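You operate a simulated robot arm through the tools that you are given. There is no shell and no other tool.

You are at the controls of a simulated two-armed robot. One attempt, no reset.

JOB
Clean the refractometer's prism and zero it with water.
Fine: wipe with the pad, dab water on with the dropper, shut the cover, press ZERO; pad and dropper go back. Set down upright: wiping pad, glass dropper.
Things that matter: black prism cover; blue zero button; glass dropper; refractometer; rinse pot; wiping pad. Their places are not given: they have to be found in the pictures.

It is judged by the outcome, as a careful person would: the job done as asked, and still so three seconds after it is handed in. It fails if anything else is knocked over, pushed out of place, dropped, spilled or broken. A push-on lid holds only when it is set on centred and level and pressed home; a screw cap is set on level and turned clockwise until tight.

ROBOT AND FRAMES
Two 7-joint arms with fingered hands on one trunk that stands fixed in place. Base frame: the origin is at the foot of the trunk, x ahead of it, y to its left, z up; the work surface is at about z = 860. Units: mm, degrees, N and s.
The left shoulder is at [70, 166, 1118], the right one opposite. With the tool pointing down near the work surface each hand reaches from about 460 to 960 mm from the base axis, measured 20 degrees to its own side. Payload 4.1 kg a hand.
The tool frame of a hand sits at the grasp point between the pads (the TCP): z along the fingers, y along the line on which they close. The tips reach 32 mm beyond it. The gripper opens to 108 mm. The gripper's body begins 38 mm behind the TCP. The gripper is a hand of 4 fingers: y runs from the thumb to the fingers, the wrist lies at [-16, -108, -186] in the tool frame, and closing takes about 1.5 s.
Orientation is told as [roll, pitch, yaw] about the base's x, y, z axes, in that order, counted from this pose: with the fingers straight down and the wrist toward the robot, the tool's x, y and z point along [0, 1, 0], [1, 0, 0] and [0, 0, -1] of the base frame.

CONTROLS
- The arms move only by the tool move_arm. It takes "left_motion", "right_motion" or both (then of equal length, played together; a hand with none holds still); each is a list of rows, each a list of 7 numbers: the shift along the tool's x, y, z in mm, then the turn, a rotation vector about the tool's x, y, z in degrees, then the closure, from 0 (fully open) to 1 (shut). In form: [[x, y, z, ax, ay, az, gripper], ...]. A call has 1 to 20 rows; each row shifts and turns the commanded pose from where the row before left it, along the tool's axes as they then stand. Rows are played at 5 a second. More than 50 mm and 8.6 degrees between two rows, or a gripper value outside its range, and nothing of the call is played. Where a pose cannot be reached the arm comes as near as it can. A force on the tool above 40 N (or 10 N above the force at the start of the call, whichever is more), or a blocked arm, ends the call early, and 0.2 s more pass. Each finger travels about 45 mm/s and halts on what it meets, pressing with about 25 N; the grip force reading is that of the motor and also rises with nothing between the fingers. The clock runs only during rows and for 0.2 s after the last one: add rows that do not move to give the fingers time. It gives the time, the measured TCP pose, the force on the tool (base axes), the opening and the grip force at its end, in the units of the frame above (readings bear some noise), with the torque about the TCP (base axes, N m) and any sound that the robot's microphone picked up.
- Cameras (640 x 400 px; columns grow to the right, rows downward): "scene" is now at [128.9, -45.7, 1378.4]; the picture's right is [-0.57, -0.82, 0.00], its down [-0.35, 0.25, -0.90] and it looks along [0.74, -0.52, -0.43] (base axes); focal length 300 px, centre (320, 200). "left" rides on the left gripper at [-65, -93, -131] in its tool frame; the picture's right is [-0.80, -0.28, 0.53], its down [0.55, -0.71, 0.45] and it looks along [0.25, 0.65, 0.72] (tool axes); focal length 247 px, centre (320, 200). "right" rides on the right gripper at [64, -93, -132] in its tool frame; the picture's right is [-0.80, 0.28, -0.53], its down [-0.55, -0.71, 0.45] and it looks along [-0.25, 0.65, 0.72] (tool axes); focal length 247 px, centre (320, 200).
- get_image(camera): a new picture of that camera. No time passes.
- raise_lower(by): slides the trunk up (or, below 0, down) by that many mm; the arms and the scene camera ride with it, the base frame stays. It gives what a move gives, with no picture.
- preshape(shape, hand): the hand has 4 fingers and takes this shape, open, in about a second: jaw (thumb against the fingers, like two jaws); tri (thumb and two fingers); tip (a fingertip pinch); poke (one finger out to press); point (the index stretched); flat (the hand flat); cup (the hand cupped); fist (a fist). The gripper value then closes the fingers along that shape, each until it touches; the sizes above hold for jaw. It gives what a move gives, with no picture.
- aim_head(pan, tilt): turns the head with the scene camera to pan (to the left, within 86 degrees either way) and tilt (down, from -29 to 69), counted from straight ahead of the robot. It gives what a move gives.
- pixel_to_xyz(camera, pixels): for up to 12 pixels [column, row] of the newest picture of that camera ("zoom" is the newest enlarged one), the place [x, y, z] in the base frame of the surface seen there, good to about 2 mm, but the place of the scene camera against the robot may be out by one fixed shift of up to 25 mm in any direction. No time passes.
- zoom(camera, box): a new picture of the part [left, top, right, bottom] of that camera's present view, enlarged. No time passes.
- finish_job(): hands the job in; it is judged then, once.

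Unless the task says otherwise, let go and move clear before handing in.

The tools are called after "Emit:" as a command line: name --argument value ..., lists and objects as JSON in quotes. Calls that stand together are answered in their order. move_arm: Moves the arms, as the interface text tells. Its arguments: {"type":"object","properties":{"left_motion":{"type":"array","items":{"type":"array","items":{"type":"number"}}},"right_motion":{"type":"array","items":{"type":"array","items":{"type":"number"}}}},"required":[]} The other tools are called the same way: raise_lower (by) slides the trunk up or down; preshape (shape, hand) gives the hand a shape; aim_head (pan, tilt) turns the head that bears the scene camera; get_image (camera) takes a picture; pixel_to_xyz (camera, pixels) gives the place of the surface under pixels of a picture; zoom (camera, box) takes an enlarged picture of a part of a camera's view; finish_job () hands the job in.

At the start:

```text
clock: 0.0
left_position: [482.9, -50.9, 1177.1]
left_orientation: [0.0, 0.0, 0.1]
left_contact_force: [0.7, 0.8, 0.9]
left_moment: [0.02, -0.01, 0.02]
left_grip_width: 107.4
left_gripper_force: 0.0
left_shape: jaw
right_position: [341.6, -444.3, 1258.6]
right_orientation: [-0.2, 0.0, 0.0]
right_contact_force: [-0.5, 0.0, -0.1]
right_moment: [-0.03, -0.01, -0.01]
right_grip_width: 107.6
right_gripper_force: 0.1
right_shape: jaw
trunk travel left (down, up): [-625.0, 315.0]
head pan, tilt: [-34.9, 25.5]
```

scene: 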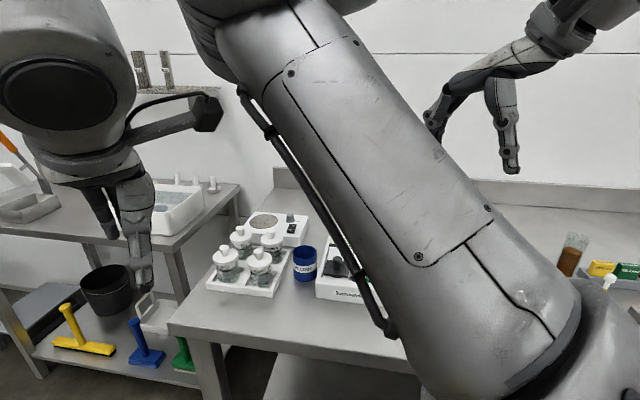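
right: 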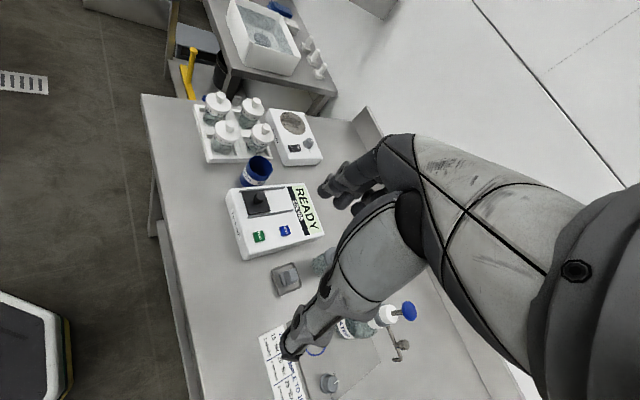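
left: 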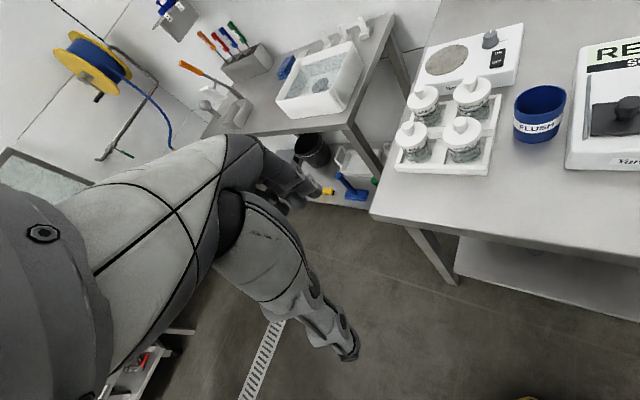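

The right-hand picture shows the refractometer (READY display near px (305,205), blue button (285,230)) and other items partly hidden by the left arm. I'll zoom in for detail before moving.

Emit:
zoom --camera "right" --box '[140, 90, 440, 280]'

Emit:
zoom --camera "right" --box '[220, 240, 520, 400]'

Emit:
zoom --camera "left" --box '[380, 0, 640, 190]'

```text
2.11 times, centred on (290, 185) of right
```

zoom: 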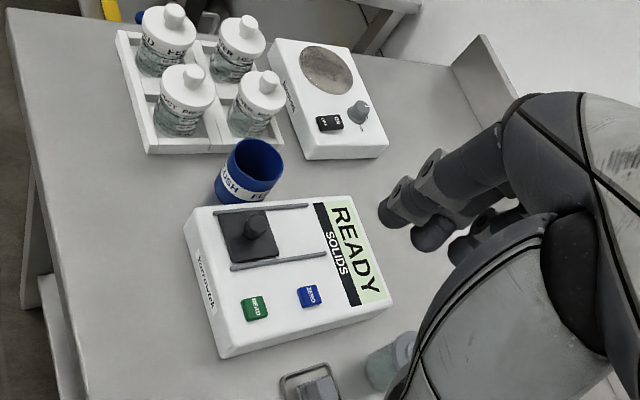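

```text
2.13 times, centred on (370, 320) of right
```

zoom: 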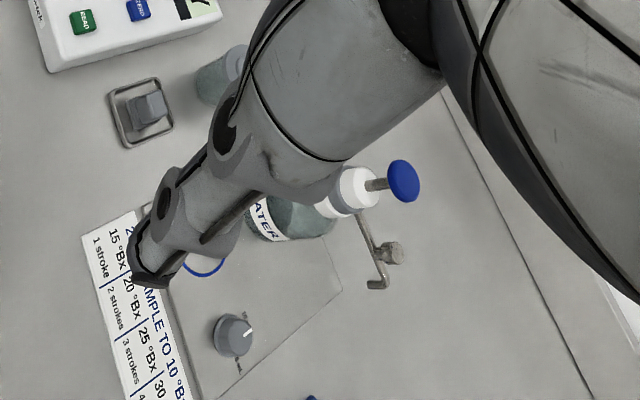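

```text
2.11 times, centred on (510, 95) of left
```

zoom: 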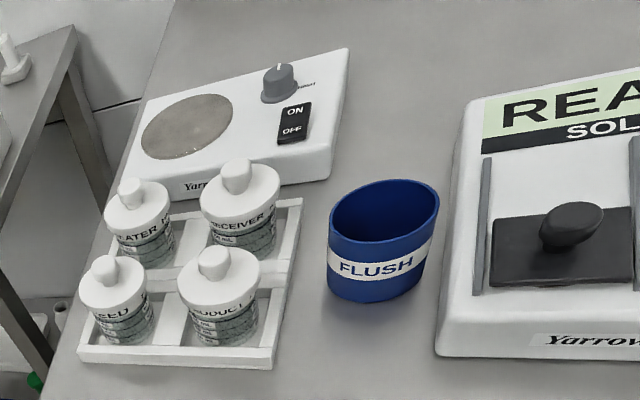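

The left arm covers the view of the bench; before moving it I'll look around with the head to see what stands on the left.

Emit:
aim_head --pan 30 --tilt 35

Emit:
get_image --camera "scene"

```text
clock: 1.4
left_position: [484.6, -49.4, 1176.8]
left_orientation: [-0.1, 0.0, 0.0]
left_contact_force: [-0.3, 0.2, -0.4]
left_moment: [-0.01, -0.01, -0.01]
left_grip_width: 107.8
left_gripper_force: 0.1
left_shape: jaw
right_position: [341.8, -445.9, 1258.5]
right_orientation: [-0.1, -0.1, 0.0]
right_contact_force: [0.1, -0.1, -0.6]
right_moment: [0.01, 0.04, -0.01]
right_grip_width: 107.4
right_gripper_force: 0.1
right_shape: jaw
trunk travel left (down, up): [-625.0, 315.0]
head pan, tilt: [30.0, 35.0]
```

```text
taken
```

scene: 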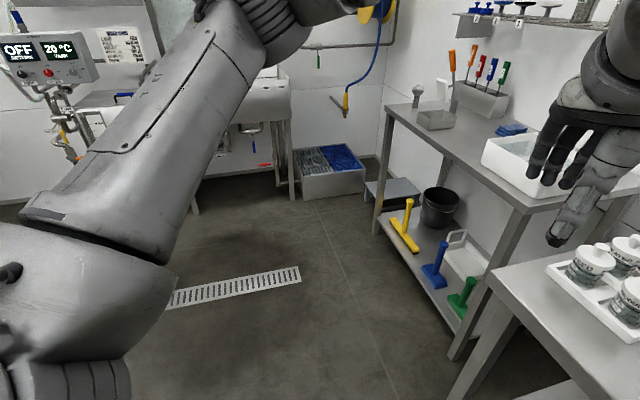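

The area left of the robot is open floor and the bench lies ahead and to the right. I'll swing the left hand toward +y to unblock the view.

Emit:
move_arm --left_motion '[[30, 0, 0, 0, 0, 0, 0], [30, 0, 0, 0, 0, 0, 0], [30, 0, 0, 0, 0, 0, 0], [30, 0, 0, 0, 0, 0, 0], [30, 0, 0, 0, 0, 0, 0], [30, 0, 0, 0, 0, 0, 0], [30, 0, 0, 0, 0, 0, 0], [30, 0, 0, 0, 0, 0, 0], [30, 0, 0, 0, 0, 0, 0], [30, 0, 0, 0, 0, 0, 0]]'

Emit:
aim_head --pan -20 --tilt 45

Emit:
get_image --camera "scene"

Emit:
get_image --camera "right"

```text
clock: 3.6
left_position: [483.1, 249.1, 1175.6]
left_orientation: [-0.1, 0.0, 0.1]
left_contact_force: [-0.2, 0.1, -0.3]
left_moment: [-0.03, -0.02, -0.06]
left_grip_width: 107.4
left_gripper_force: 0.0
left_shape: jaw
right_position: [342.0, -443.8, 1259.0]
right_orientation: [-0.1, 0.0, -0.1]
right_contact_force: [-0.6, 0.3, -0.4]
right_moment: [-0.01, -0.01, -0.03]
right_grip_width: 107.8
right_gripper_force: 0.2
right_shape: jaw
trunk travel left (down, up): [-625.0, 315.0]
head pan, tilt: [30.0, 35.0]
```

```text
clock: 4.7
left_position: [483.7, 247.3, 1175.9]
left_orientation: [-0.1, 0.0, 0.0]
left_contact_force: [-0.3, -0.1, 0.5]
left_moment: [0.02, -0.01, 0.02]
left_grip_width: 107.7
left_gripper_force: 0.0
left_shape: jaw
right_position: [342.0, -444.4, 1257.0]
right_orientation: [-0.1, 0.0, 0.0]
right_contact_force: [0.3, -0.1, 0.6]
right_moment: [0.01, 0.01, 0.01]
right_grip_width: 107.4
right_gripper_force: 0.1
right_shape: jaw
trunk travel left (down, up): [-625.0, 315.0]
head pan, tilt: [-20.0, 45.0]
```

```text
taken
```

scene: 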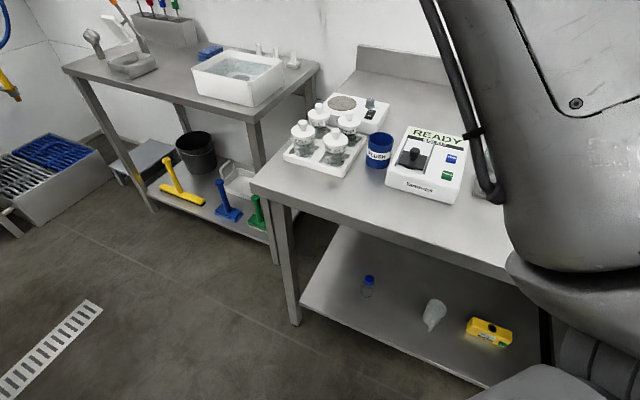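

```text
taken
```

right: 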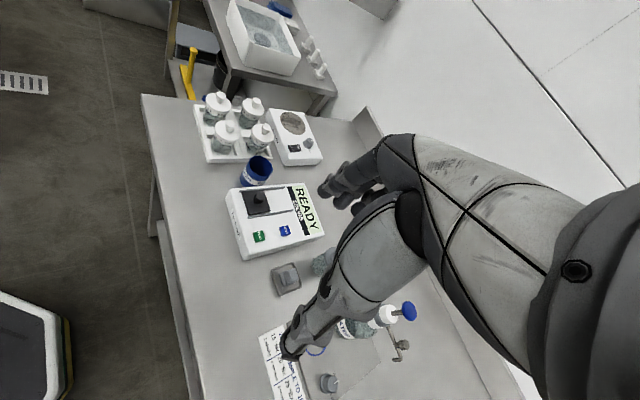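

The refractometer is at about px (428,165) in the scene view, but the right arm hides the right part of the bench. I'll read positions of visible things and look further right.

Emit:
pixel_to_xyz --camera "scene" --pixels '[[412, 150], [452, 158], [446, 175], [378, 150], [300, 200], [437, 135], [408, 160], [390, 185], [460, 200], [330, 120], [337, 135]]'

Emit:
aim_head --pan -65 --tilt 40

Emit:
get_image --camera "scene"

```text
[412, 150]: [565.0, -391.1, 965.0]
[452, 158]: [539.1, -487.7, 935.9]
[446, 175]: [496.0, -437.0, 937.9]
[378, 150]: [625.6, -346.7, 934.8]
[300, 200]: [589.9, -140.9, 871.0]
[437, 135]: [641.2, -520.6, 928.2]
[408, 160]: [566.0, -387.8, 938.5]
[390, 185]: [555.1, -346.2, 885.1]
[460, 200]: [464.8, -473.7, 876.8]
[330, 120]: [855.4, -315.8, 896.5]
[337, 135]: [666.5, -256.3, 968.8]
```

```text
clock: 5.9
left_position: [483.4, 247.0, 1175.6]
left_orientation: [-0.2, 0.0, 0.0]
left_contact_force: [-0.1, 0.3, 0.2]
left_moment: [-0.02, 0.0, -0.02]
left_grip_width: 107.7
left_gripper_force: 0.0
left_shape: jaw
right_position: [341.8, -444.8, 1258.5]
right_orientation: [0.0, 0.0, -0.1]
right_contact_force: [-0.7, -0.1, -0.6]
right_moment: [-0.01, 0.01, -0.01]
right_grip_width: 107.8
right_gripper_force: 0.1
right_shape: jaw
trunk travel left (down, up): [-625.0, 315.0]
head pan, tilt: [-65.0, 40.0]
```

```text
taken
```

scene: 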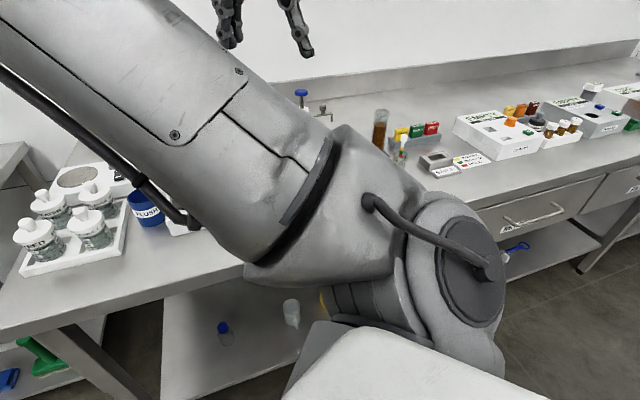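

The bench is turned to the robot's right, with the refractometer near [550,-430,938]. I'll turn the left hand to yaw −90 so that its camera looks along the bench toward −y.

Emit:
move_arm --left_motion '[[0, 0, 0, 0, 0, 8.2, 0], [0, 0, 0, 0, 0, 8.2, 0], [0, 0, 0, 0, 0, 8.2, 0], [0, 0, 0, 0, 0, 8.2, 0], [0, 0, 0, 0, 0, 8.2, 0], [0, 0, 0, 0, 0, 8.2, 0], [0, 0, 0, 0, 0, 8.2, 0], [0, 0, 0, 0, 0, 8.2, 0], [0, 0, 0, 0, 0, 8.2, 0], [0, 0, 0, 0, 0, 8.2, 0], [0, 0, 0, 0, 0, 8, 0]]'

Emit:
get_image --camera "left"

```text
clock: 8.3
left_position: [482.2, 248.7, 1177.0]
left_orientation: [-0.4, 0.1, -46.1]
left_contact_force: [0.4, -0.7, -0.2]
left_moment: [0.02, 0.01, 0.03]
left_grip_width: 107.8
left_gripper_force: 0.1
left_shape: jaw
left hand out of reach, approached as far as the arm can: row 6, 7, 8, 9, 10, 11
right_position: [343.3, -446.0, 1258.6]
right_orientation: [0.0, 0.0, 0.0]
right_contact_force: [0.0, 0.5, 0.1]
right_moment: [0.0, -0.02, 0.01]
right_grip_width: 107.5
right_gripper_force: 0.1
right_shape: jaw
trunk travel left (down, up): [-625.0, 315.0]
head pan, tilt: [-65.0, 40.0]
```

```text
taken
```

left: 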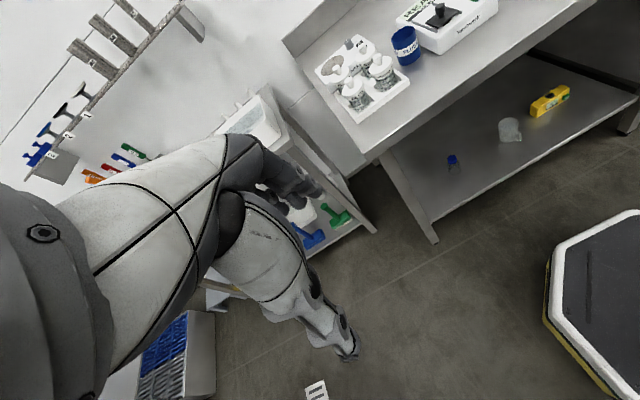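

The left hand can only turn to yaw −46 there. I'll read positions of the bench items seen in the right-hand picture.

Emit:
pixel_to_xyz --camera "right" --pixels '[[288, 278], [405, 310], [320, 262], [330, 382], [258, 236], [285, 230], [262, 200], [262, 362], [358, 330], [400, 345], [275, 340], [240, 255]]'

Emit:
zoom --camera "scene" --box '[280, 60, 640, 220]'

```text
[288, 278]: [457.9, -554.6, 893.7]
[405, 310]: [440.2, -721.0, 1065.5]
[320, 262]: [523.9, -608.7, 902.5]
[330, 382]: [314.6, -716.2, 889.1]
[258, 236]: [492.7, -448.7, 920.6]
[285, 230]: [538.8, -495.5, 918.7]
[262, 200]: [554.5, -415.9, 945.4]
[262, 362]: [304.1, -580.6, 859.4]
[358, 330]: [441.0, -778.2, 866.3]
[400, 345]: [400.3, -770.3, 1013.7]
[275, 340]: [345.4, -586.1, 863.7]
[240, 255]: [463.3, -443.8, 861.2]
```

```text
1.78 times, centred on (460, 140) of scene
```

zoom: 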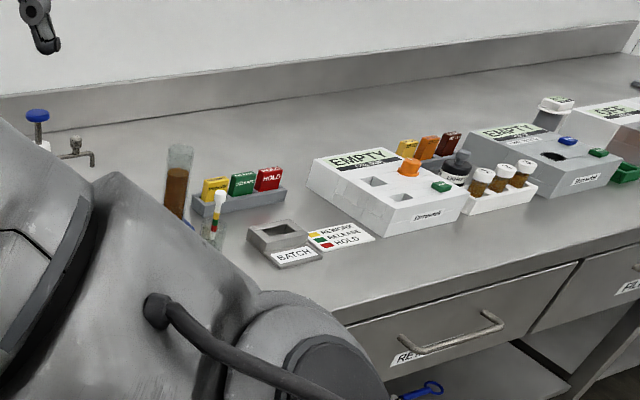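

The right-hand picture gives the pad-like tray at [458,-555], a jar at [524,-609] and a pump dispenser at [440,-721]. I'll shift the right hand 150 mm toward −y to uncover what it hides.

Emit:
move_arm --right_motion '[[-25, 0, 0, 0, 0, 0, 0], [-25, 0, 0, 0, 0, 0, 0], [-25, 0, 0, 0, 0, 0, 0], [-25, 0, 0, 0, 0, 0, 0], [-25, 0, 0, 0, 0, 0, 0], [-25, 0, 0, 0, 0, 0, 0]]'

Emit:
get_image --camera "right"

Emit:
get_image --camera "scene"

```text
clock: 9.7
left_position: [481.3, 247.8, 1177.4]
left_orientation: [-0.3, 0.1, -46.1]
left_contact_force: [0.0, 0.1, -0.1]
left_moment: [0.01, -0.02, 0.03]
left_grip_width: 107.9
left_gripper_force: 0.0
left_shape: jaw
right_position: [339.6, -595.9, 1259.0]
right_orientation: [0.0, 0.0, 0.0]
right_contact_force: [-0.1, -0.5, -1.1]
right_moment: [0.03, 0.02, -0.02]
right_grip_width: 107.5
right_gripper_force: 0.1
right_shape: jaw
trunk travel left (down, up): [-625.0, 315.0]
head pan, tilt: [-65.0, 40.0]
```

```text
taken
```

right: 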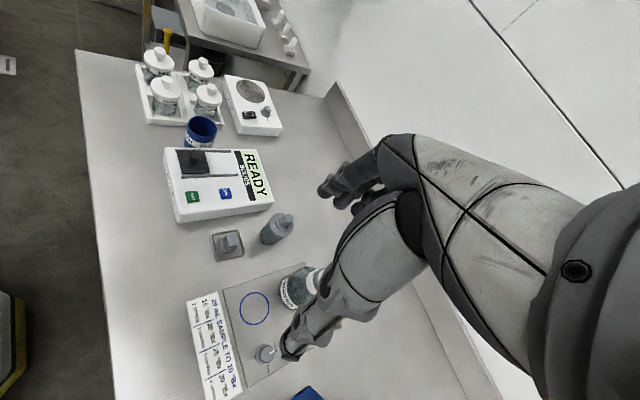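

```text
taken
```

scene: 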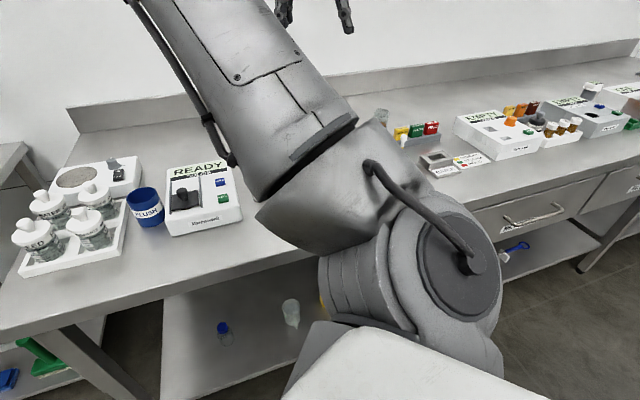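

Emit:
zoom --camera "right" --box '[150, 130, 340, 260]'

Emit:
zoom --camera "right" --box '[170, 220, 400, 400]'

Emit:
pixel_to_xyz --camera "right" --pixels '[[227, 244], [284, 218], [265, 238], [254, 308], [265, 350], [225, 193], [193, 197], [190, 160], [235, 160], [160, 150], [272, 200], [178, 222]]'

```text
3.08 times, centred on (245, 195) of right
```

zoom: 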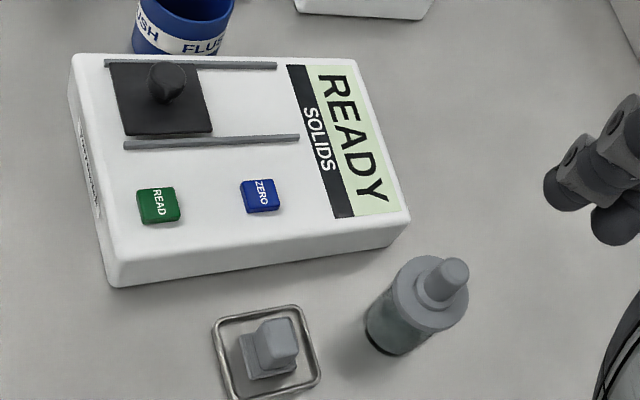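

```text
2.22 times, centred on (285, 310) of right
```

zoom: 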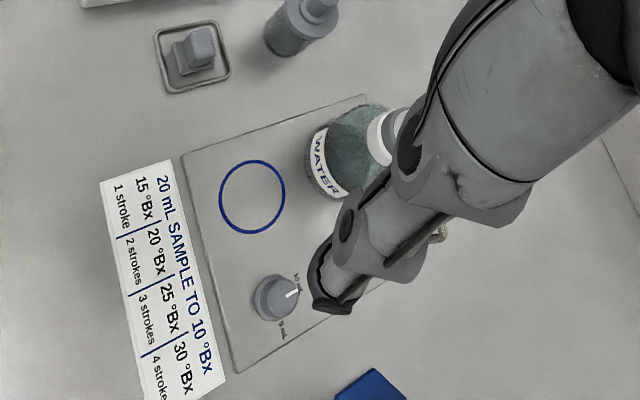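

```text
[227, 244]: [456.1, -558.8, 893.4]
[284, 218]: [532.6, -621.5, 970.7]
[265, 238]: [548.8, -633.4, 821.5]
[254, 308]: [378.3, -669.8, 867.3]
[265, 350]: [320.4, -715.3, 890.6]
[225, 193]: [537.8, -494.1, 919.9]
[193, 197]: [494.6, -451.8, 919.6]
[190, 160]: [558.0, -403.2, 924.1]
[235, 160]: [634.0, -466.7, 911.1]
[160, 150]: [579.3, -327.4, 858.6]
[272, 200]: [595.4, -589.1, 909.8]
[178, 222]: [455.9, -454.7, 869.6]
```

Zooms show: refractometer with a black sliding cover on rails, green READ and blue ZERO; next to it a small tray with a gray-handled pad (227,244) and a glass dropper bottle with gray bulb (284,218). I'll turn the right hand to face the bench (yaw −45) and come lower for a closer look.

Emit:
move_arm --right_motion '[[-3, 10, 15, 0, 0, 7.5, 0], [0, 0, 15, 0, 0, 7.5, 0], [0, 0, 15, 0, 0, 7.5, 0], [0, 0, 15, 0, 0, 7.5, 0], [0, 0, 15, 0, 0, 7.5, 0], [0, 0, 15, 0, 0, 7.5, 0]]'

Emit:
get_image --camera "right"

Emit:
get_image --camera "scene"

```text
clock: 11.1
left_position: [482.8, 249.6, 1176.3]
left_orientation: [-0.3, 0.1, -46.2]
left_contact_force: [0.1, -0.5, -0.2]
left_moment: [0.02, 0.01, -0.02]
left_grip_width: 107.7
left_gripper_force: 0.1
left_shape: jaw
right_position: [352.5, -597.2, 1167.1]
right_orientation: [-0.1, 0.0, -45.1]
right_contact_force: [-0.5, -0.5, 0.3]
right_moment: [0.02, 0.04, -0.05]
right_grip_width: 107.6
right_gripper_force: 0.0
right_shape: jaw
trunk travel left (down, up): [-625.0, 315.0]
head pan, tilt: [-65.0, 40.0]
```

```text
taken
```

right: 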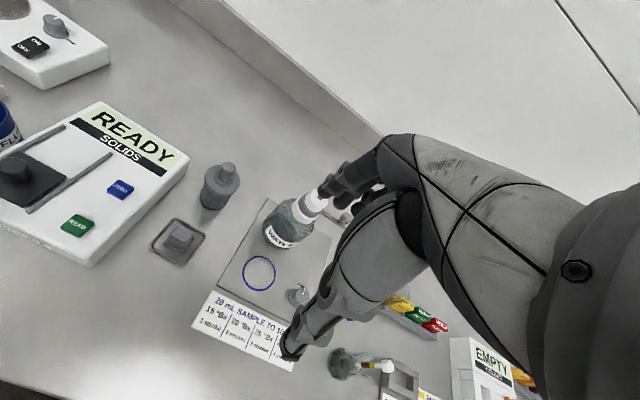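

```text
taken
```

scene: 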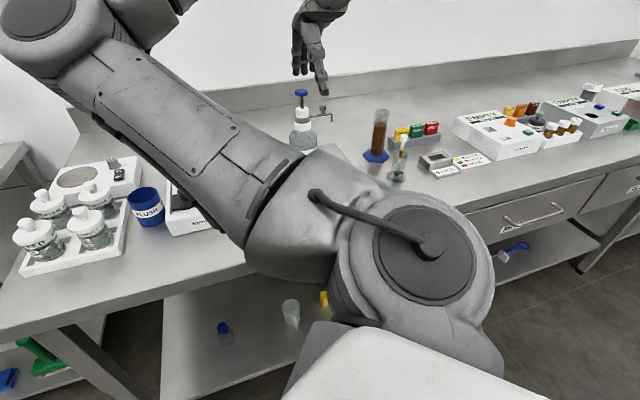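

Now the dropper (222,182), tray with pad (178,240) and refractometer are clear of the hand. I'll zoom and measure.

Emit:
zoom --camera "right" --box '[140, 140, 260, 270]'

Emit:
zoom --camera "right" --box '[0, 90, 200, 270]'

Emit:
pixel_to_xyz --camera "right" --pixels '[[228, 169], [220, 180], [212, 200], [180, 237], [178, 254], [151, 250], [181, 220], [205, 234], [176, 266], [120, 188], [77, 225], [14, 168]]'

```text
3.08 times, centred on (200, 205) of right
```

zoom: 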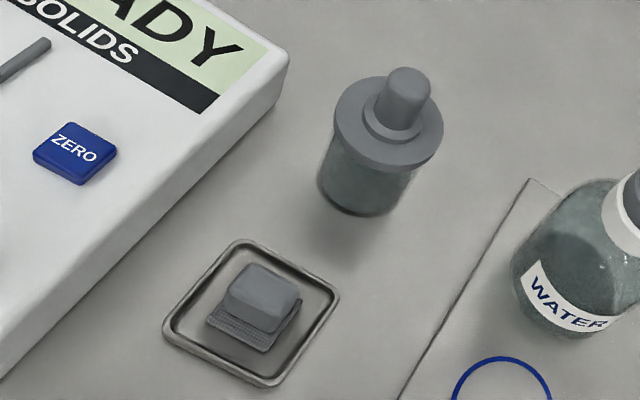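

```text
2.22 times, centred on (100, 180) of right
```

zoom: 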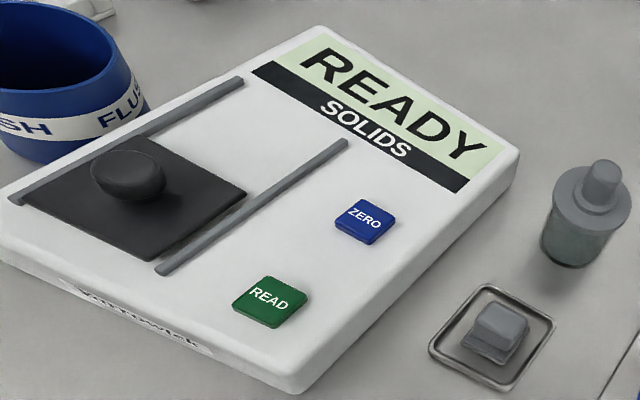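

```text
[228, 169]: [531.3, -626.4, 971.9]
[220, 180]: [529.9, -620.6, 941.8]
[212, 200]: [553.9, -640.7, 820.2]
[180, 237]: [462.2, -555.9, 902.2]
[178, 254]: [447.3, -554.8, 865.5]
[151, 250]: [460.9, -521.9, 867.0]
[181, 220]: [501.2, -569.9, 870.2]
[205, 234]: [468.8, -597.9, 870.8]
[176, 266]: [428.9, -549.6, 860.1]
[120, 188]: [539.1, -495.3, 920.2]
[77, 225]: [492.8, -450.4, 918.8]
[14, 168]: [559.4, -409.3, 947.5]
```

The dropper is a glass vial with a gray flange and bulb (top z≈972); the pad sits in a small tray at about [462,-556]. I'll tilt the hand and look at the dropper from the side to learn how it is built.

Emit:
move_arm --right_motion '[[4.4, 1.9, 25, 0, 0, 0, 0], [4.4, 1.9, 25, 0, 0, 0, 0], [4.4, 1.9, 25, 0, 0, 0, 0], [4.4, 1.9, 25, 0, 0, 0, 0], [4.4, 1.9, 25, 0, 0, 0, 0], [0, 0, 0, -7.5, 0, 0, 0], [0, 0, 0, -7.5, 0, 0, 0], [0, 0, 0, -7.5, 0, 0, 0], [0, 0, 0, -7.5, 0, 0, 0]]'

Emit:
get_image --camera "right"

```text
clock: 13.1
left_position: [482.9, 249.6, 1177.4]
left_orientation: [-0.4, 0.1, -46.1]
left_contact_force: [-0.1, -0.3, 0.0]
left_moment: [0.03, 0.03, 0.01]
left_grip_width: 108.1
left_gripper_force: 0.1
left_shape: jaw
right_position: [372.8, -589.2, 1043.8]
right_orientation: [-0.1, -30.0, -45.0]
right_contact_force: [-0.6, -0.1, 0.7]
right_moment: [-0.04, -0.03, 0.01]
right_grip_width: 107.6
right_gripper_force: 0.0
right_shape: jaw
trunk travel left (down, up): [-625.0, 315.0]
head pan, tilt: [-65.0, 40.0]
```

```text
taken
```

right: 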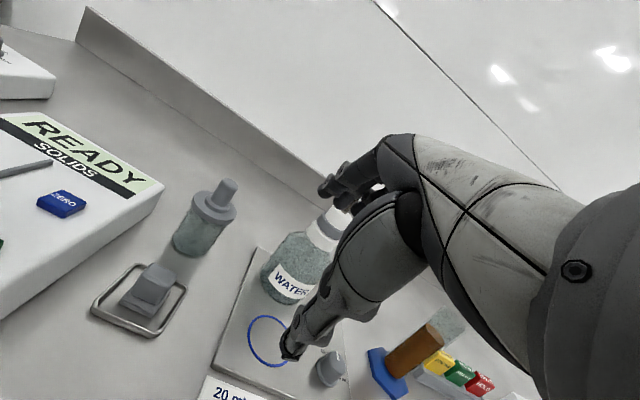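

Emit:
zoom --camera "right" --box '[80, 160, 260, 345]'

Emit:
pixel_to_xyz --camera "right" --pixels '[[229, 184], [221, 198], [199, 202], [237, 207], [211, 220], [190, 250], [180, 240], [202, 254], [150, 280], [140, 298], [95, 310], [185, 288]]'

```text
2.16 times, centred on (170, 252) of right
```

zoom: 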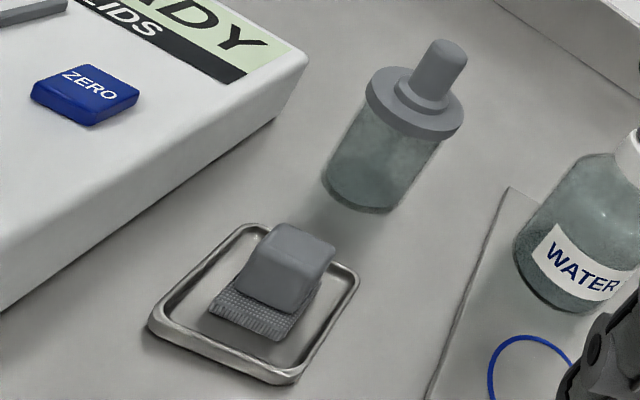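

```text
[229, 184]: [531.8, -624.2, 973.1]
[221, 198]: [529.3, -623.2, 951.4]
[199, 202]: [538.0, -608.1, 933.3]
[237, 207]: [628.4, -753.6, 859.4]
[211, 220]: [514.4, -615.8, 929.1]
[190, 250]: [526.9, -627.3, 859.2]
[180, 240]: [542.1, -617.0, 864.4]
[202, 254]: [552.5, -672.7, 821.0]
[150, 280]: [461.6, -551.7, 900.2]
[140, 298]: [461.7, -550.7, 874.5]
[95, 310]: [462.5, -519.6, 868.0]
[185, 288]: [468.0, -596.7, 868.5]
```

The side view confirms a vial with flange and bulb (bulb top [532,-624,973]) and a pad with block handle (top z≈902). Next I'll untilt and move for a closer look at the cover and rails.

Emit:
move_arm --right_motion '[[0, 0, -10, 7.5, 0, 0, 0], [0, 0, -10, 7.5, 0, 0, 0], [0, 0, -10, 7.5, 0, 0, 0], [0, 0, -10, 7.5, 0, 0, 0], [35, -13, 0, 0, 0, 0, 0], [35, -13, 0, 0, 0, 0, 0], [35, -13, 0, 0, 0, 0, 0], [35, -13, 0, 0, 0, 0, 0], [35, -13, 0, 0, 0, 0, 0]]'

Emit:
get_image --camera "right"

Emit:
get_image --camera "scene"

```text
clock: 15.1
left_position: [481.6, 250.9, 1175.6]
left_orientation: [-0.5, 0.0, -46.1]
left_contact_force: [-0.7, 1.0, 0.0]
left_moment: [-0.01, 0.01, -0.04]
left_grip_width: 107.9
left_gripper_force: 0.0
left_shape: jaw
right_position: [444.5, -411.9, 1081.4]
right_orientation: [0.0, -0.1, -45.1]
right_contact_force: [0.3, 0.5, 1.0]
right_moment: [0.01, 0.0, -0.01]
right_grip_width: 107.4
right_gripper_force: 0.0
right_shape: jaw
trunk travel left (down, up): [-625.0, 315.0]
head pan, tilt: [-65.0, 40.0]
```

```text
taken
```

right: 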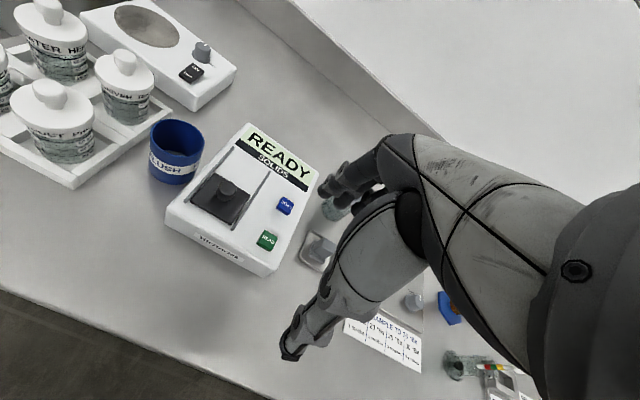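

```text
taken
```

scene: 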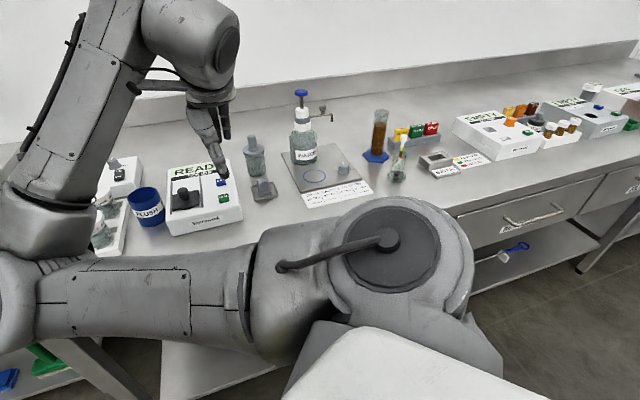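

Now both cameras see the refractometer, dropper and tray. I'll zoom both and measure.

Emit:
zoom --camera "scene" --box '[110, 100, 310, 250]'

Emit:
zoom --camera "right" --box '[130, 100, 330, 280]'

Emit:
pixel_to_xyz --camera "right" --pixels '[[228, 188], [227, 195], [215, 175], [190, 198], [235, 220], [215, 210], [246, 188], [286, 205], [268, 239], [238, 148], [265, 170], [178, 128]]'

```text
2.67 times, centred on (210, 175) of scene
```

zoom: 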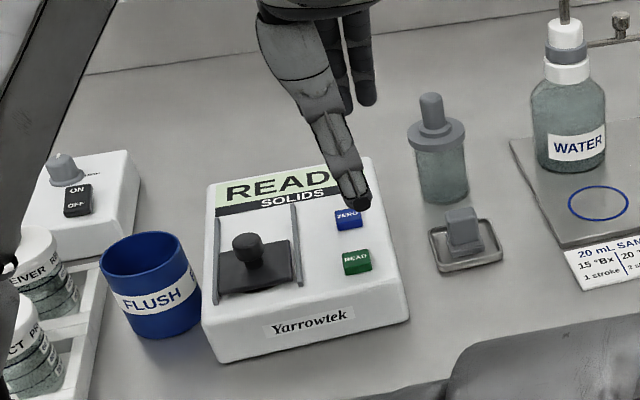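

```text
2.22 times, centred on (230, 190) of right
```

zoom: 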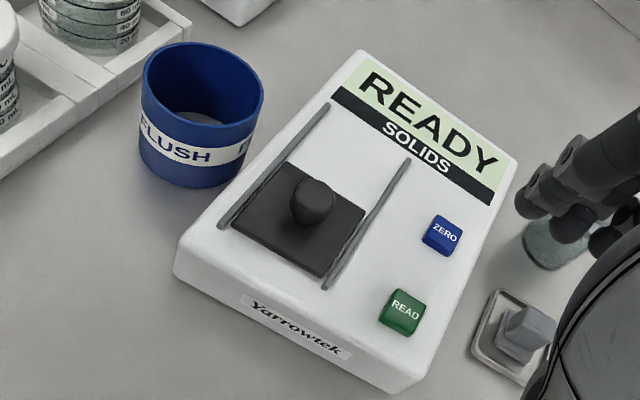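

```text
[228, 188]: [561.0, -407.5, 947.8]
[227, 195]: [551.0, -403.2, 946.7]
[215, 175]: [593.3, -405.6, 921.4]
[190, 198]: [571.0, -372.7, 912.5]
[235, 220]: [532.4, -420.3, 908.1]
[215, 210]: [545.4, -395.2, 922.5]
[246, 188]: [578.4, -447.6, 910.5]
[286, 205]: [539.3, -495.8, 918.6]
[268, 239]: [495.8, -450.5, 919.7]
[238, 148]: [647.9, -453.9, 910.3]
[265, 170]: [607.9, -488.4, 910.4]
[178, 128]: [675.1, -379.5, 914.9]
```

I'll check inside the blue FLUSH pot and the dropper vial at more magnification.

Emit:
zoom --camera "right" --box '[140, 105, 220, 195]'

Emit:
zoom --camera "scene" --box '[230, 120, 310, 210]'

Emit:
zoom --camera "right" --box '[190, 150, 270, 220]'

```text
4.44 times, centred on (180, 150) of right
```

zoom: 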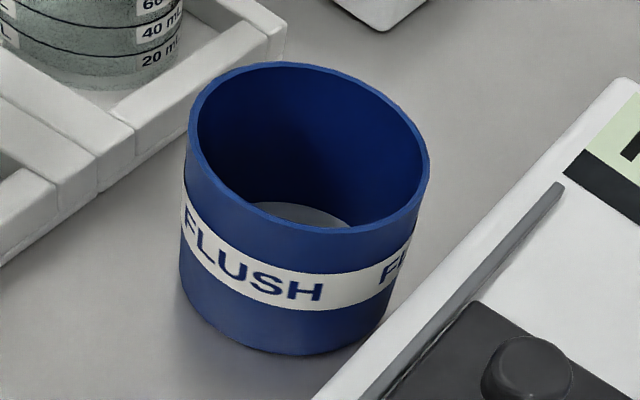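

```text
4.44 times, centred on (270, 165) of scene
```

zoom: 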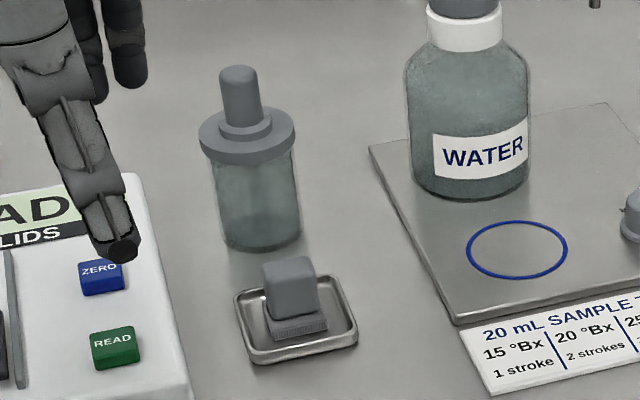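

```text
5.71 times, centred on (230, 185) of right
```

zoom: 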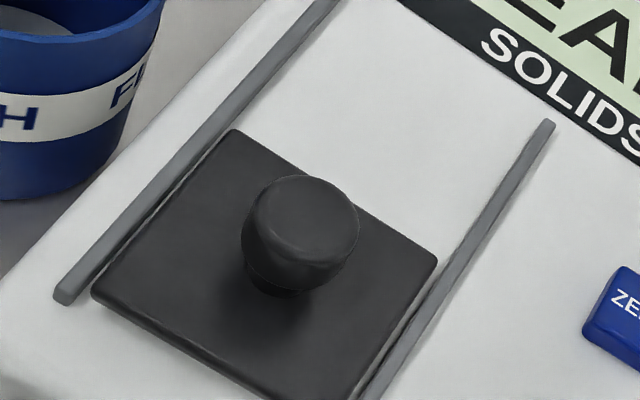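

The knob is a ~24 mm stub standing on the cover plate (top z≈948, plate ≈922). I'll measure points on it in the zoomed picture for its exact centre.

Emit:
pixel_to_xyz --camera "zoom" --pixels '[[260, 215], [340, 215], [300, 188], [300, 235], [300, 215], [150, 280], [230, 150], [420, 265], [330, 380], [120, 240], [500, 190], [300, 262]]'

```text
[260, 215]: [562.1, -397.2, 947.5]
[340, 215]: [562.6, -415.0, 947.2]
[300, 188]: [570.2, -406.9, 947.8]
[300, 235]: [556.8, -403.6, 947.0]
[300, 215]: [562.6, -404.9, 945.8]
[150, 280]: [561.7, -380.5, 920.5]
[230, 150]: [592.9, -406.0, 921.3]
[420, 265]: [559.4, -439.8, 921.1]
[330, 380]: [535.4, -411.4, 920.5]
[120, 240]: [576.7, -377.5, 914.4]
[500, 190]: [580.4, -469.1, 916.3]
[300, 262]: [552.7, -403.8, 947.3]
```

The knob centre is about [560,-406], top z 947, on a plate 48 mm square. I'll bring the right hand over it with a half-open jaw, staying 20 mm above it.

Emit:
move_arm --right_motion '[[17.2, 15.5, 0, 0, 0, 0, 0.2], [17.2, 15.5, 0, 0, 0, 0, 0.3], [17.2, 15.5, 0, 0, 0, 0, 0.4], [17.2, 15.5, 0, 0, 0, 0, 0.45], [17.2, 15.5, 0, 0, 0, 0, 0.45], [0, 0, 20, 0, 0, 0, 0.45], [0, 0, 20, 0, 0, 0, 0.45], [0, 0, 20, 0, 0, 0, 0.45], [0, 0, 20, 0, 0, 0, 0.45]]'

Emit:
get_image --camera "right"

Emit:
zoom --camera "scene" --box '[110, 80, 310, 250]'

```text
clock: 17.1
left_position: [481.4, 249.3, 1176.0]
left_orientation: [-0.3, 0.1, -46.0]
left_contact_force: [0.6, 0.1, -0.4]
left_moment: [0.0, -0.01, 0.04]
left_grip_width: 108.0
left_gripper_force: 0.0
left_shape: jaw
right_position: [557.3, -405.3, 1001.0]
right_orientation: [0.0, -0.1, -45.0]
right_contact_force: [0.0, 0.4, 0.2]
right_moment: [0.05, 0.04, -0.01]
right_grip_width: 59.6
right_gripper_force: 0.0
right_shape: jaw
trunk travel left (down, up): [-625.0, 315.0]
head pan, tilt: [-65.0, 40.0]
```

```text
taken
```

right: 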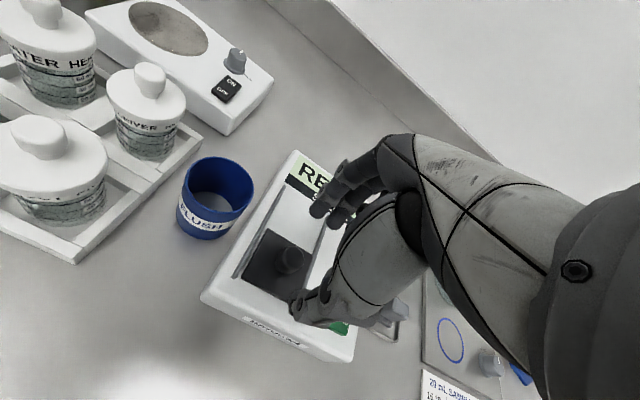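

```text
2.35 times, centred on (210, 165) of scene
```

zoom: 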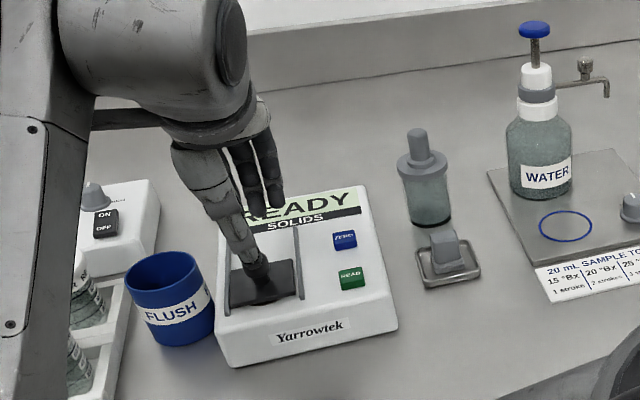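

The fingers straddle the knob as expected (knob at (290,258) matches the TCP line). I'll descend so that the tips end about 4 mm above the plate, then close on the knob.

Emit:
move_arm --right_motion '[[1.4, 2.4, 11, 0, 0, 0, 0.45], [0, 0, 11, 0, 0, 0, 0.45], [0, 0, 10, 0, 0, 0, 0.45], [0, 0, 10, 0, 0, 0, 0.45], [0, 0, 0, 0, 0, 0, 0.45]]'

Emit:
get_image --camera "right"

Emit:
zoom --camera "scene" --box '[150, 120, 270, 250]'

```text
clock: 18.3
left_position: [482.2, 249.2, 1176.4]
left_orientation: [-0.4, 0.0, -46.1]
left_contact_force: [0.2, -0.5, 0.8]
left_moment: [0.01, 0.02, -0.01]
left_grip_width: 107.9
left_gripper_force: 0.1
left_shape: jaw
right_position: [561.3, -405.8, 958.1]
right_orientation: [0.0, 0.0, -45.1]
right_contact_force: [0.7, 0.9, 0.3]
right_moment: [-0.02, 0.02, 0.0]
right_grip_width: 59.6
right_gripper_force: 0.0
right_shape: jaw
trunk travel left (down, up): [-625.0, 315.0]
head pan, tilt: [-65.0, 40.0]
```

```text
taken
```

right: 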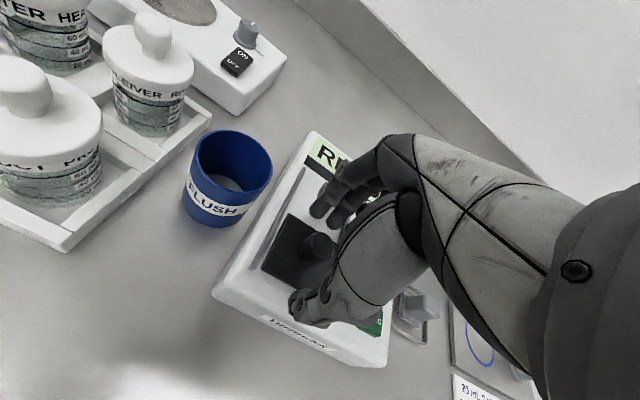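

```text
3.08 times, centred on (210, 185) of scene
```

zoom: 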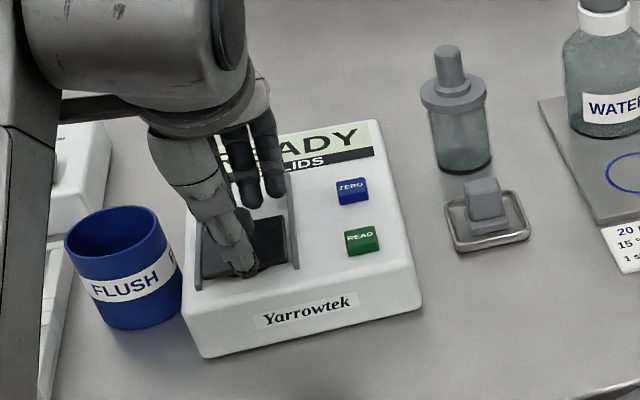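

Tips hover just above the plate with the knob between thumb and fingers. I'll close on the knob.

Emit:
move_arm --right_motion '[[0, 0, 0, 0, 0, 0, 0.6], [0, 0, 0, 0, 0, 0, 0.75], [0, 0, 0, 0, 0, 0, 0.85], [0, 0, 0, 0, 0, 0, 0.9], [0, 0, 0, 0, 0, 0, 0.9], [0, 0, 0, 0, 0, 0, 0.9]]'

Emit:
get_image --camera "right"

```text
clock: 19.7
left_position: [482.7, 249.3, 1177.4]
left_orientation: [-0.4, 0.1, -46.1]
left_contact_force: [0.5, -0.1, -1.0]
left_moment: [0.0, -0.01, 0.01]
left_grip_width: 108.2
left_gripper_force: 0.0
left_shape: jaw
right_position: [563.0, -405.7, 958.2]
right_orientation: [-0.1, -0.1, -45.0]
right_contact_force: [-0.3, -0.3, -3.8]
right_moment: [0.0, 0.05, 0.02]
right_grip_width: 13.5
right_gripper_force: 25.1
right_shape: jaw
trunk travel left (down, up): [-625.0, 315.0]
head pan, tilt: [-65.0, 40.0]
```

```text
taken
```

right: 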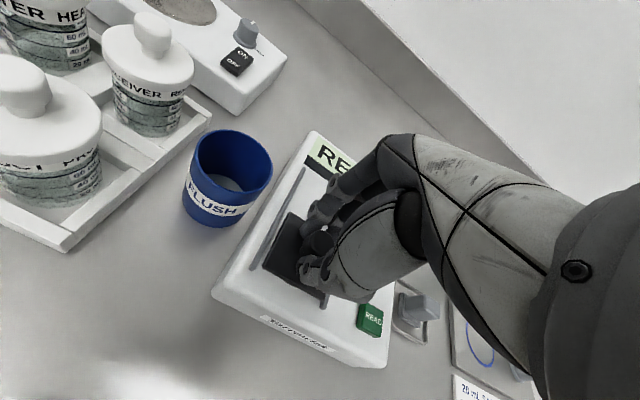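

It holds the knob (opening 13.5 mm, 25 N). I'll slide it along the rails toward the display.

Emit:
move_arm --right_motion '[[0, 5, 0, 0, 0, 0, 0.9], [0, 5, 0, 0, 0, 0, 0.9], [0, 5, 0, 0, 0, 0, 0.9], [0, 5, 0, 0, 0, 0, 0.9]]'

Emit:
get_image --camera "right"

Emit:
zoom --camera "scene" --box '[150, 120, 270, 250]'

```text
clock: 20.7
left_position: [482.7, 249.4, 1176.2]
left_orientation: [-0.4, 0.2, -46.2]
left_contact_force: [0.2, 0.2, -0.8]
left_moment: [0.0, 0.04, 0.01]
left_grip_width: 107.7
left_gripper_force: 0.2
left_shape: jaw
right_position: [576.0, -421.1, 957.8]
right_orientation: [-0.1, 0.0, -45.0]
right_contact_force: [0.5, 0.8, -6.0]
right_moment: [0.06, 0.04, 0.02]
right_grip_width: 13.8
right_gripper_force: 25.3
right_shape: jaw
trunk travel left (down, up): [-625.0, 315.0]
head pan, tilt: [-65.0, 40.0]
```

```text
taken
```

right: 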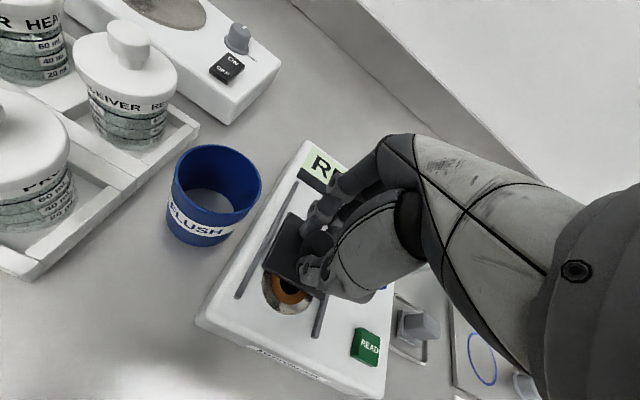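

```text
3.08 times, centred on (210, 185) of scene
```

zoom: 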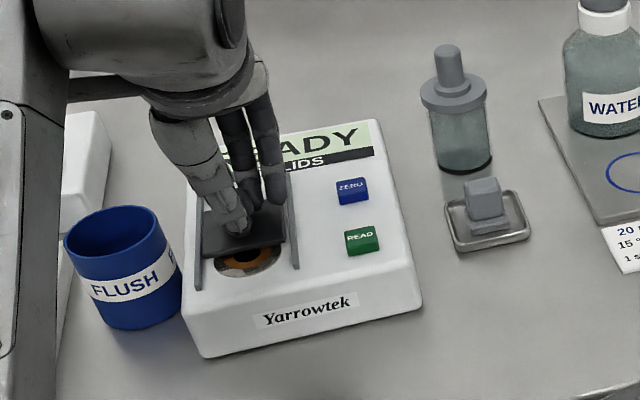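

The cover slides and the prism (orange ring at (288,290)) is appearing beneath. I'll continue sliding until it is fully open.

Emit:
move_arm --right_motion '[[0, 5, 0, 0, 0, 0, 0.9], [0, 5, 0, 0, 0, 0, 0.9], [0, 5, 0, 0, 0, 0, 0.9], [0, 5, 0, 0, 0, 0, 0.9], [0, 5, 0, 0, 0, 0, 0.9], [0, 5, 0, 0, 0, 0, 0.9]]'

Emit:
get_image --camera "right"

Emit:
zoom --camera "scene" --box '[150, 120, 270, 250]'

```text
clock: 22.1
left_position: [482.6, 248.5, 1175.3]
left_orientation: [-0.4, 0.1, -46.1]
left_contact_force: [0.3, -0.4, -0.3]
left_moment: [-0.01, 0.02, 0.03]
left_grip_width: 107.8
left_gripper_force: 0.1
left_shape: jaw
right_position: [597.2, -441.6, 957.0]
right_orientation: [-0.1, 0.0, -45.0]
right_contact_force: [0.7, 0.5, -6.0]
right_moment: [0.03, 0.03, 0.0]
right_grip_width: 13.6
right_gripper_force: 25.2
right_shape: jaw
trunk travel left (down, up): [-625.0, 315.0]
head pan, tilt: [-65.0, 40.0]
```

```text
taken
```

right: 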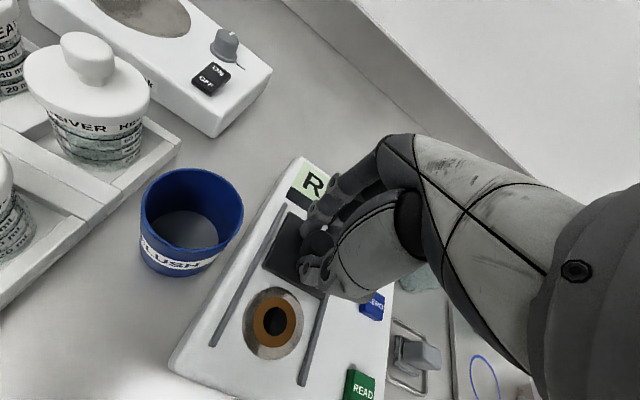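

```text
3.08 times, centred on (210, 185) of scene
```

zoom: 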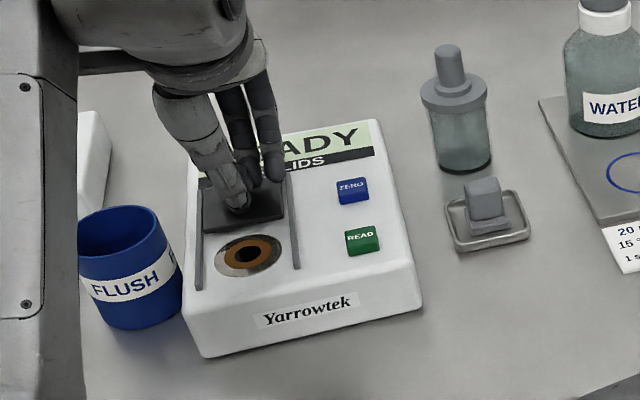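

The prism disc (272,318) with a brown residue ring is uncovered. A few more mm will give the pad and dropper more room.

Emit:
move_arm --right_motion '[[0, 3, 0, 0, 0, 0, 0.9], [0, 3, 0, 0, 0, 0, 0.9], [0, 0, 0, 0, 0, 0, 0.9]]'

Emit:
get_image --camera "right"

Emit:
zoom --camera "right" --box '[200, 250, 360, 380]'

Emit:
pixel_to_xyz --camera "right" --pixels '[[240, 205], [290, 240], [250, 340], [310, 340], [275, 370]]'

```text
clock: 22.9
left_position: [483.3, 249.1, 1176.5]
left_orientation: [-0.3, 0.1, -46.2]
left_contact_force: [-0.2, 0.1, 0.3]
left_moment: [0.0, -0.01, 0.02]
left_grip_width: 108.1
left_gripper_force: 0.2
left_shape: jaw
right_position: [600.7, -446.6, 957.3]
right_orientation: [-0.1, 0.0, -45.1]
right_contact_force: [-1.2, 1.3, -7.7]
right_moment: [0.02, 0.1, 0.02]
right_grip_width: 13.6
right_gripper_force: 25.1
right_shape: jaw
trunk travel left (down, up): [-625.0, 315.0]
head pan, tilt: [-65.0, 40.0]
```

```text
taken
```

right: 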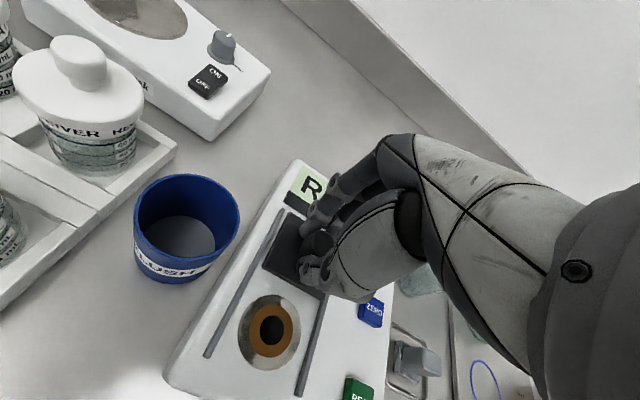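

```text
3.08 times, centred on (280, 315) of right
```

zoom: 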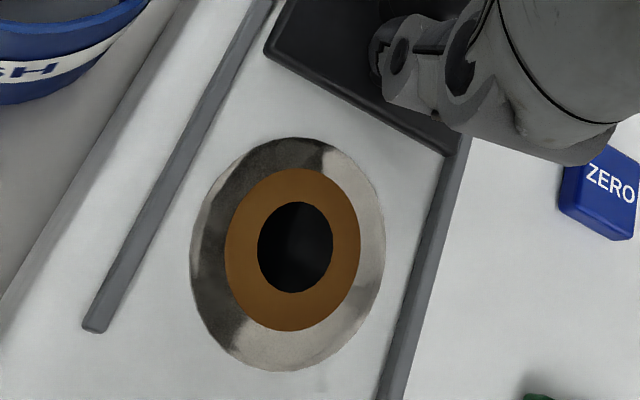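

```text
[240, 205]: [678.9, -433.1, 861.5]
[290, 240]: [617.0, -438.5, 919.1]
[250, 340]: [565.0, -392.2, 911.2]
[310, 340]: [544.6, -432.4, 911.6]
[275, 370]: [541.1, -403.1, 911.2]
```

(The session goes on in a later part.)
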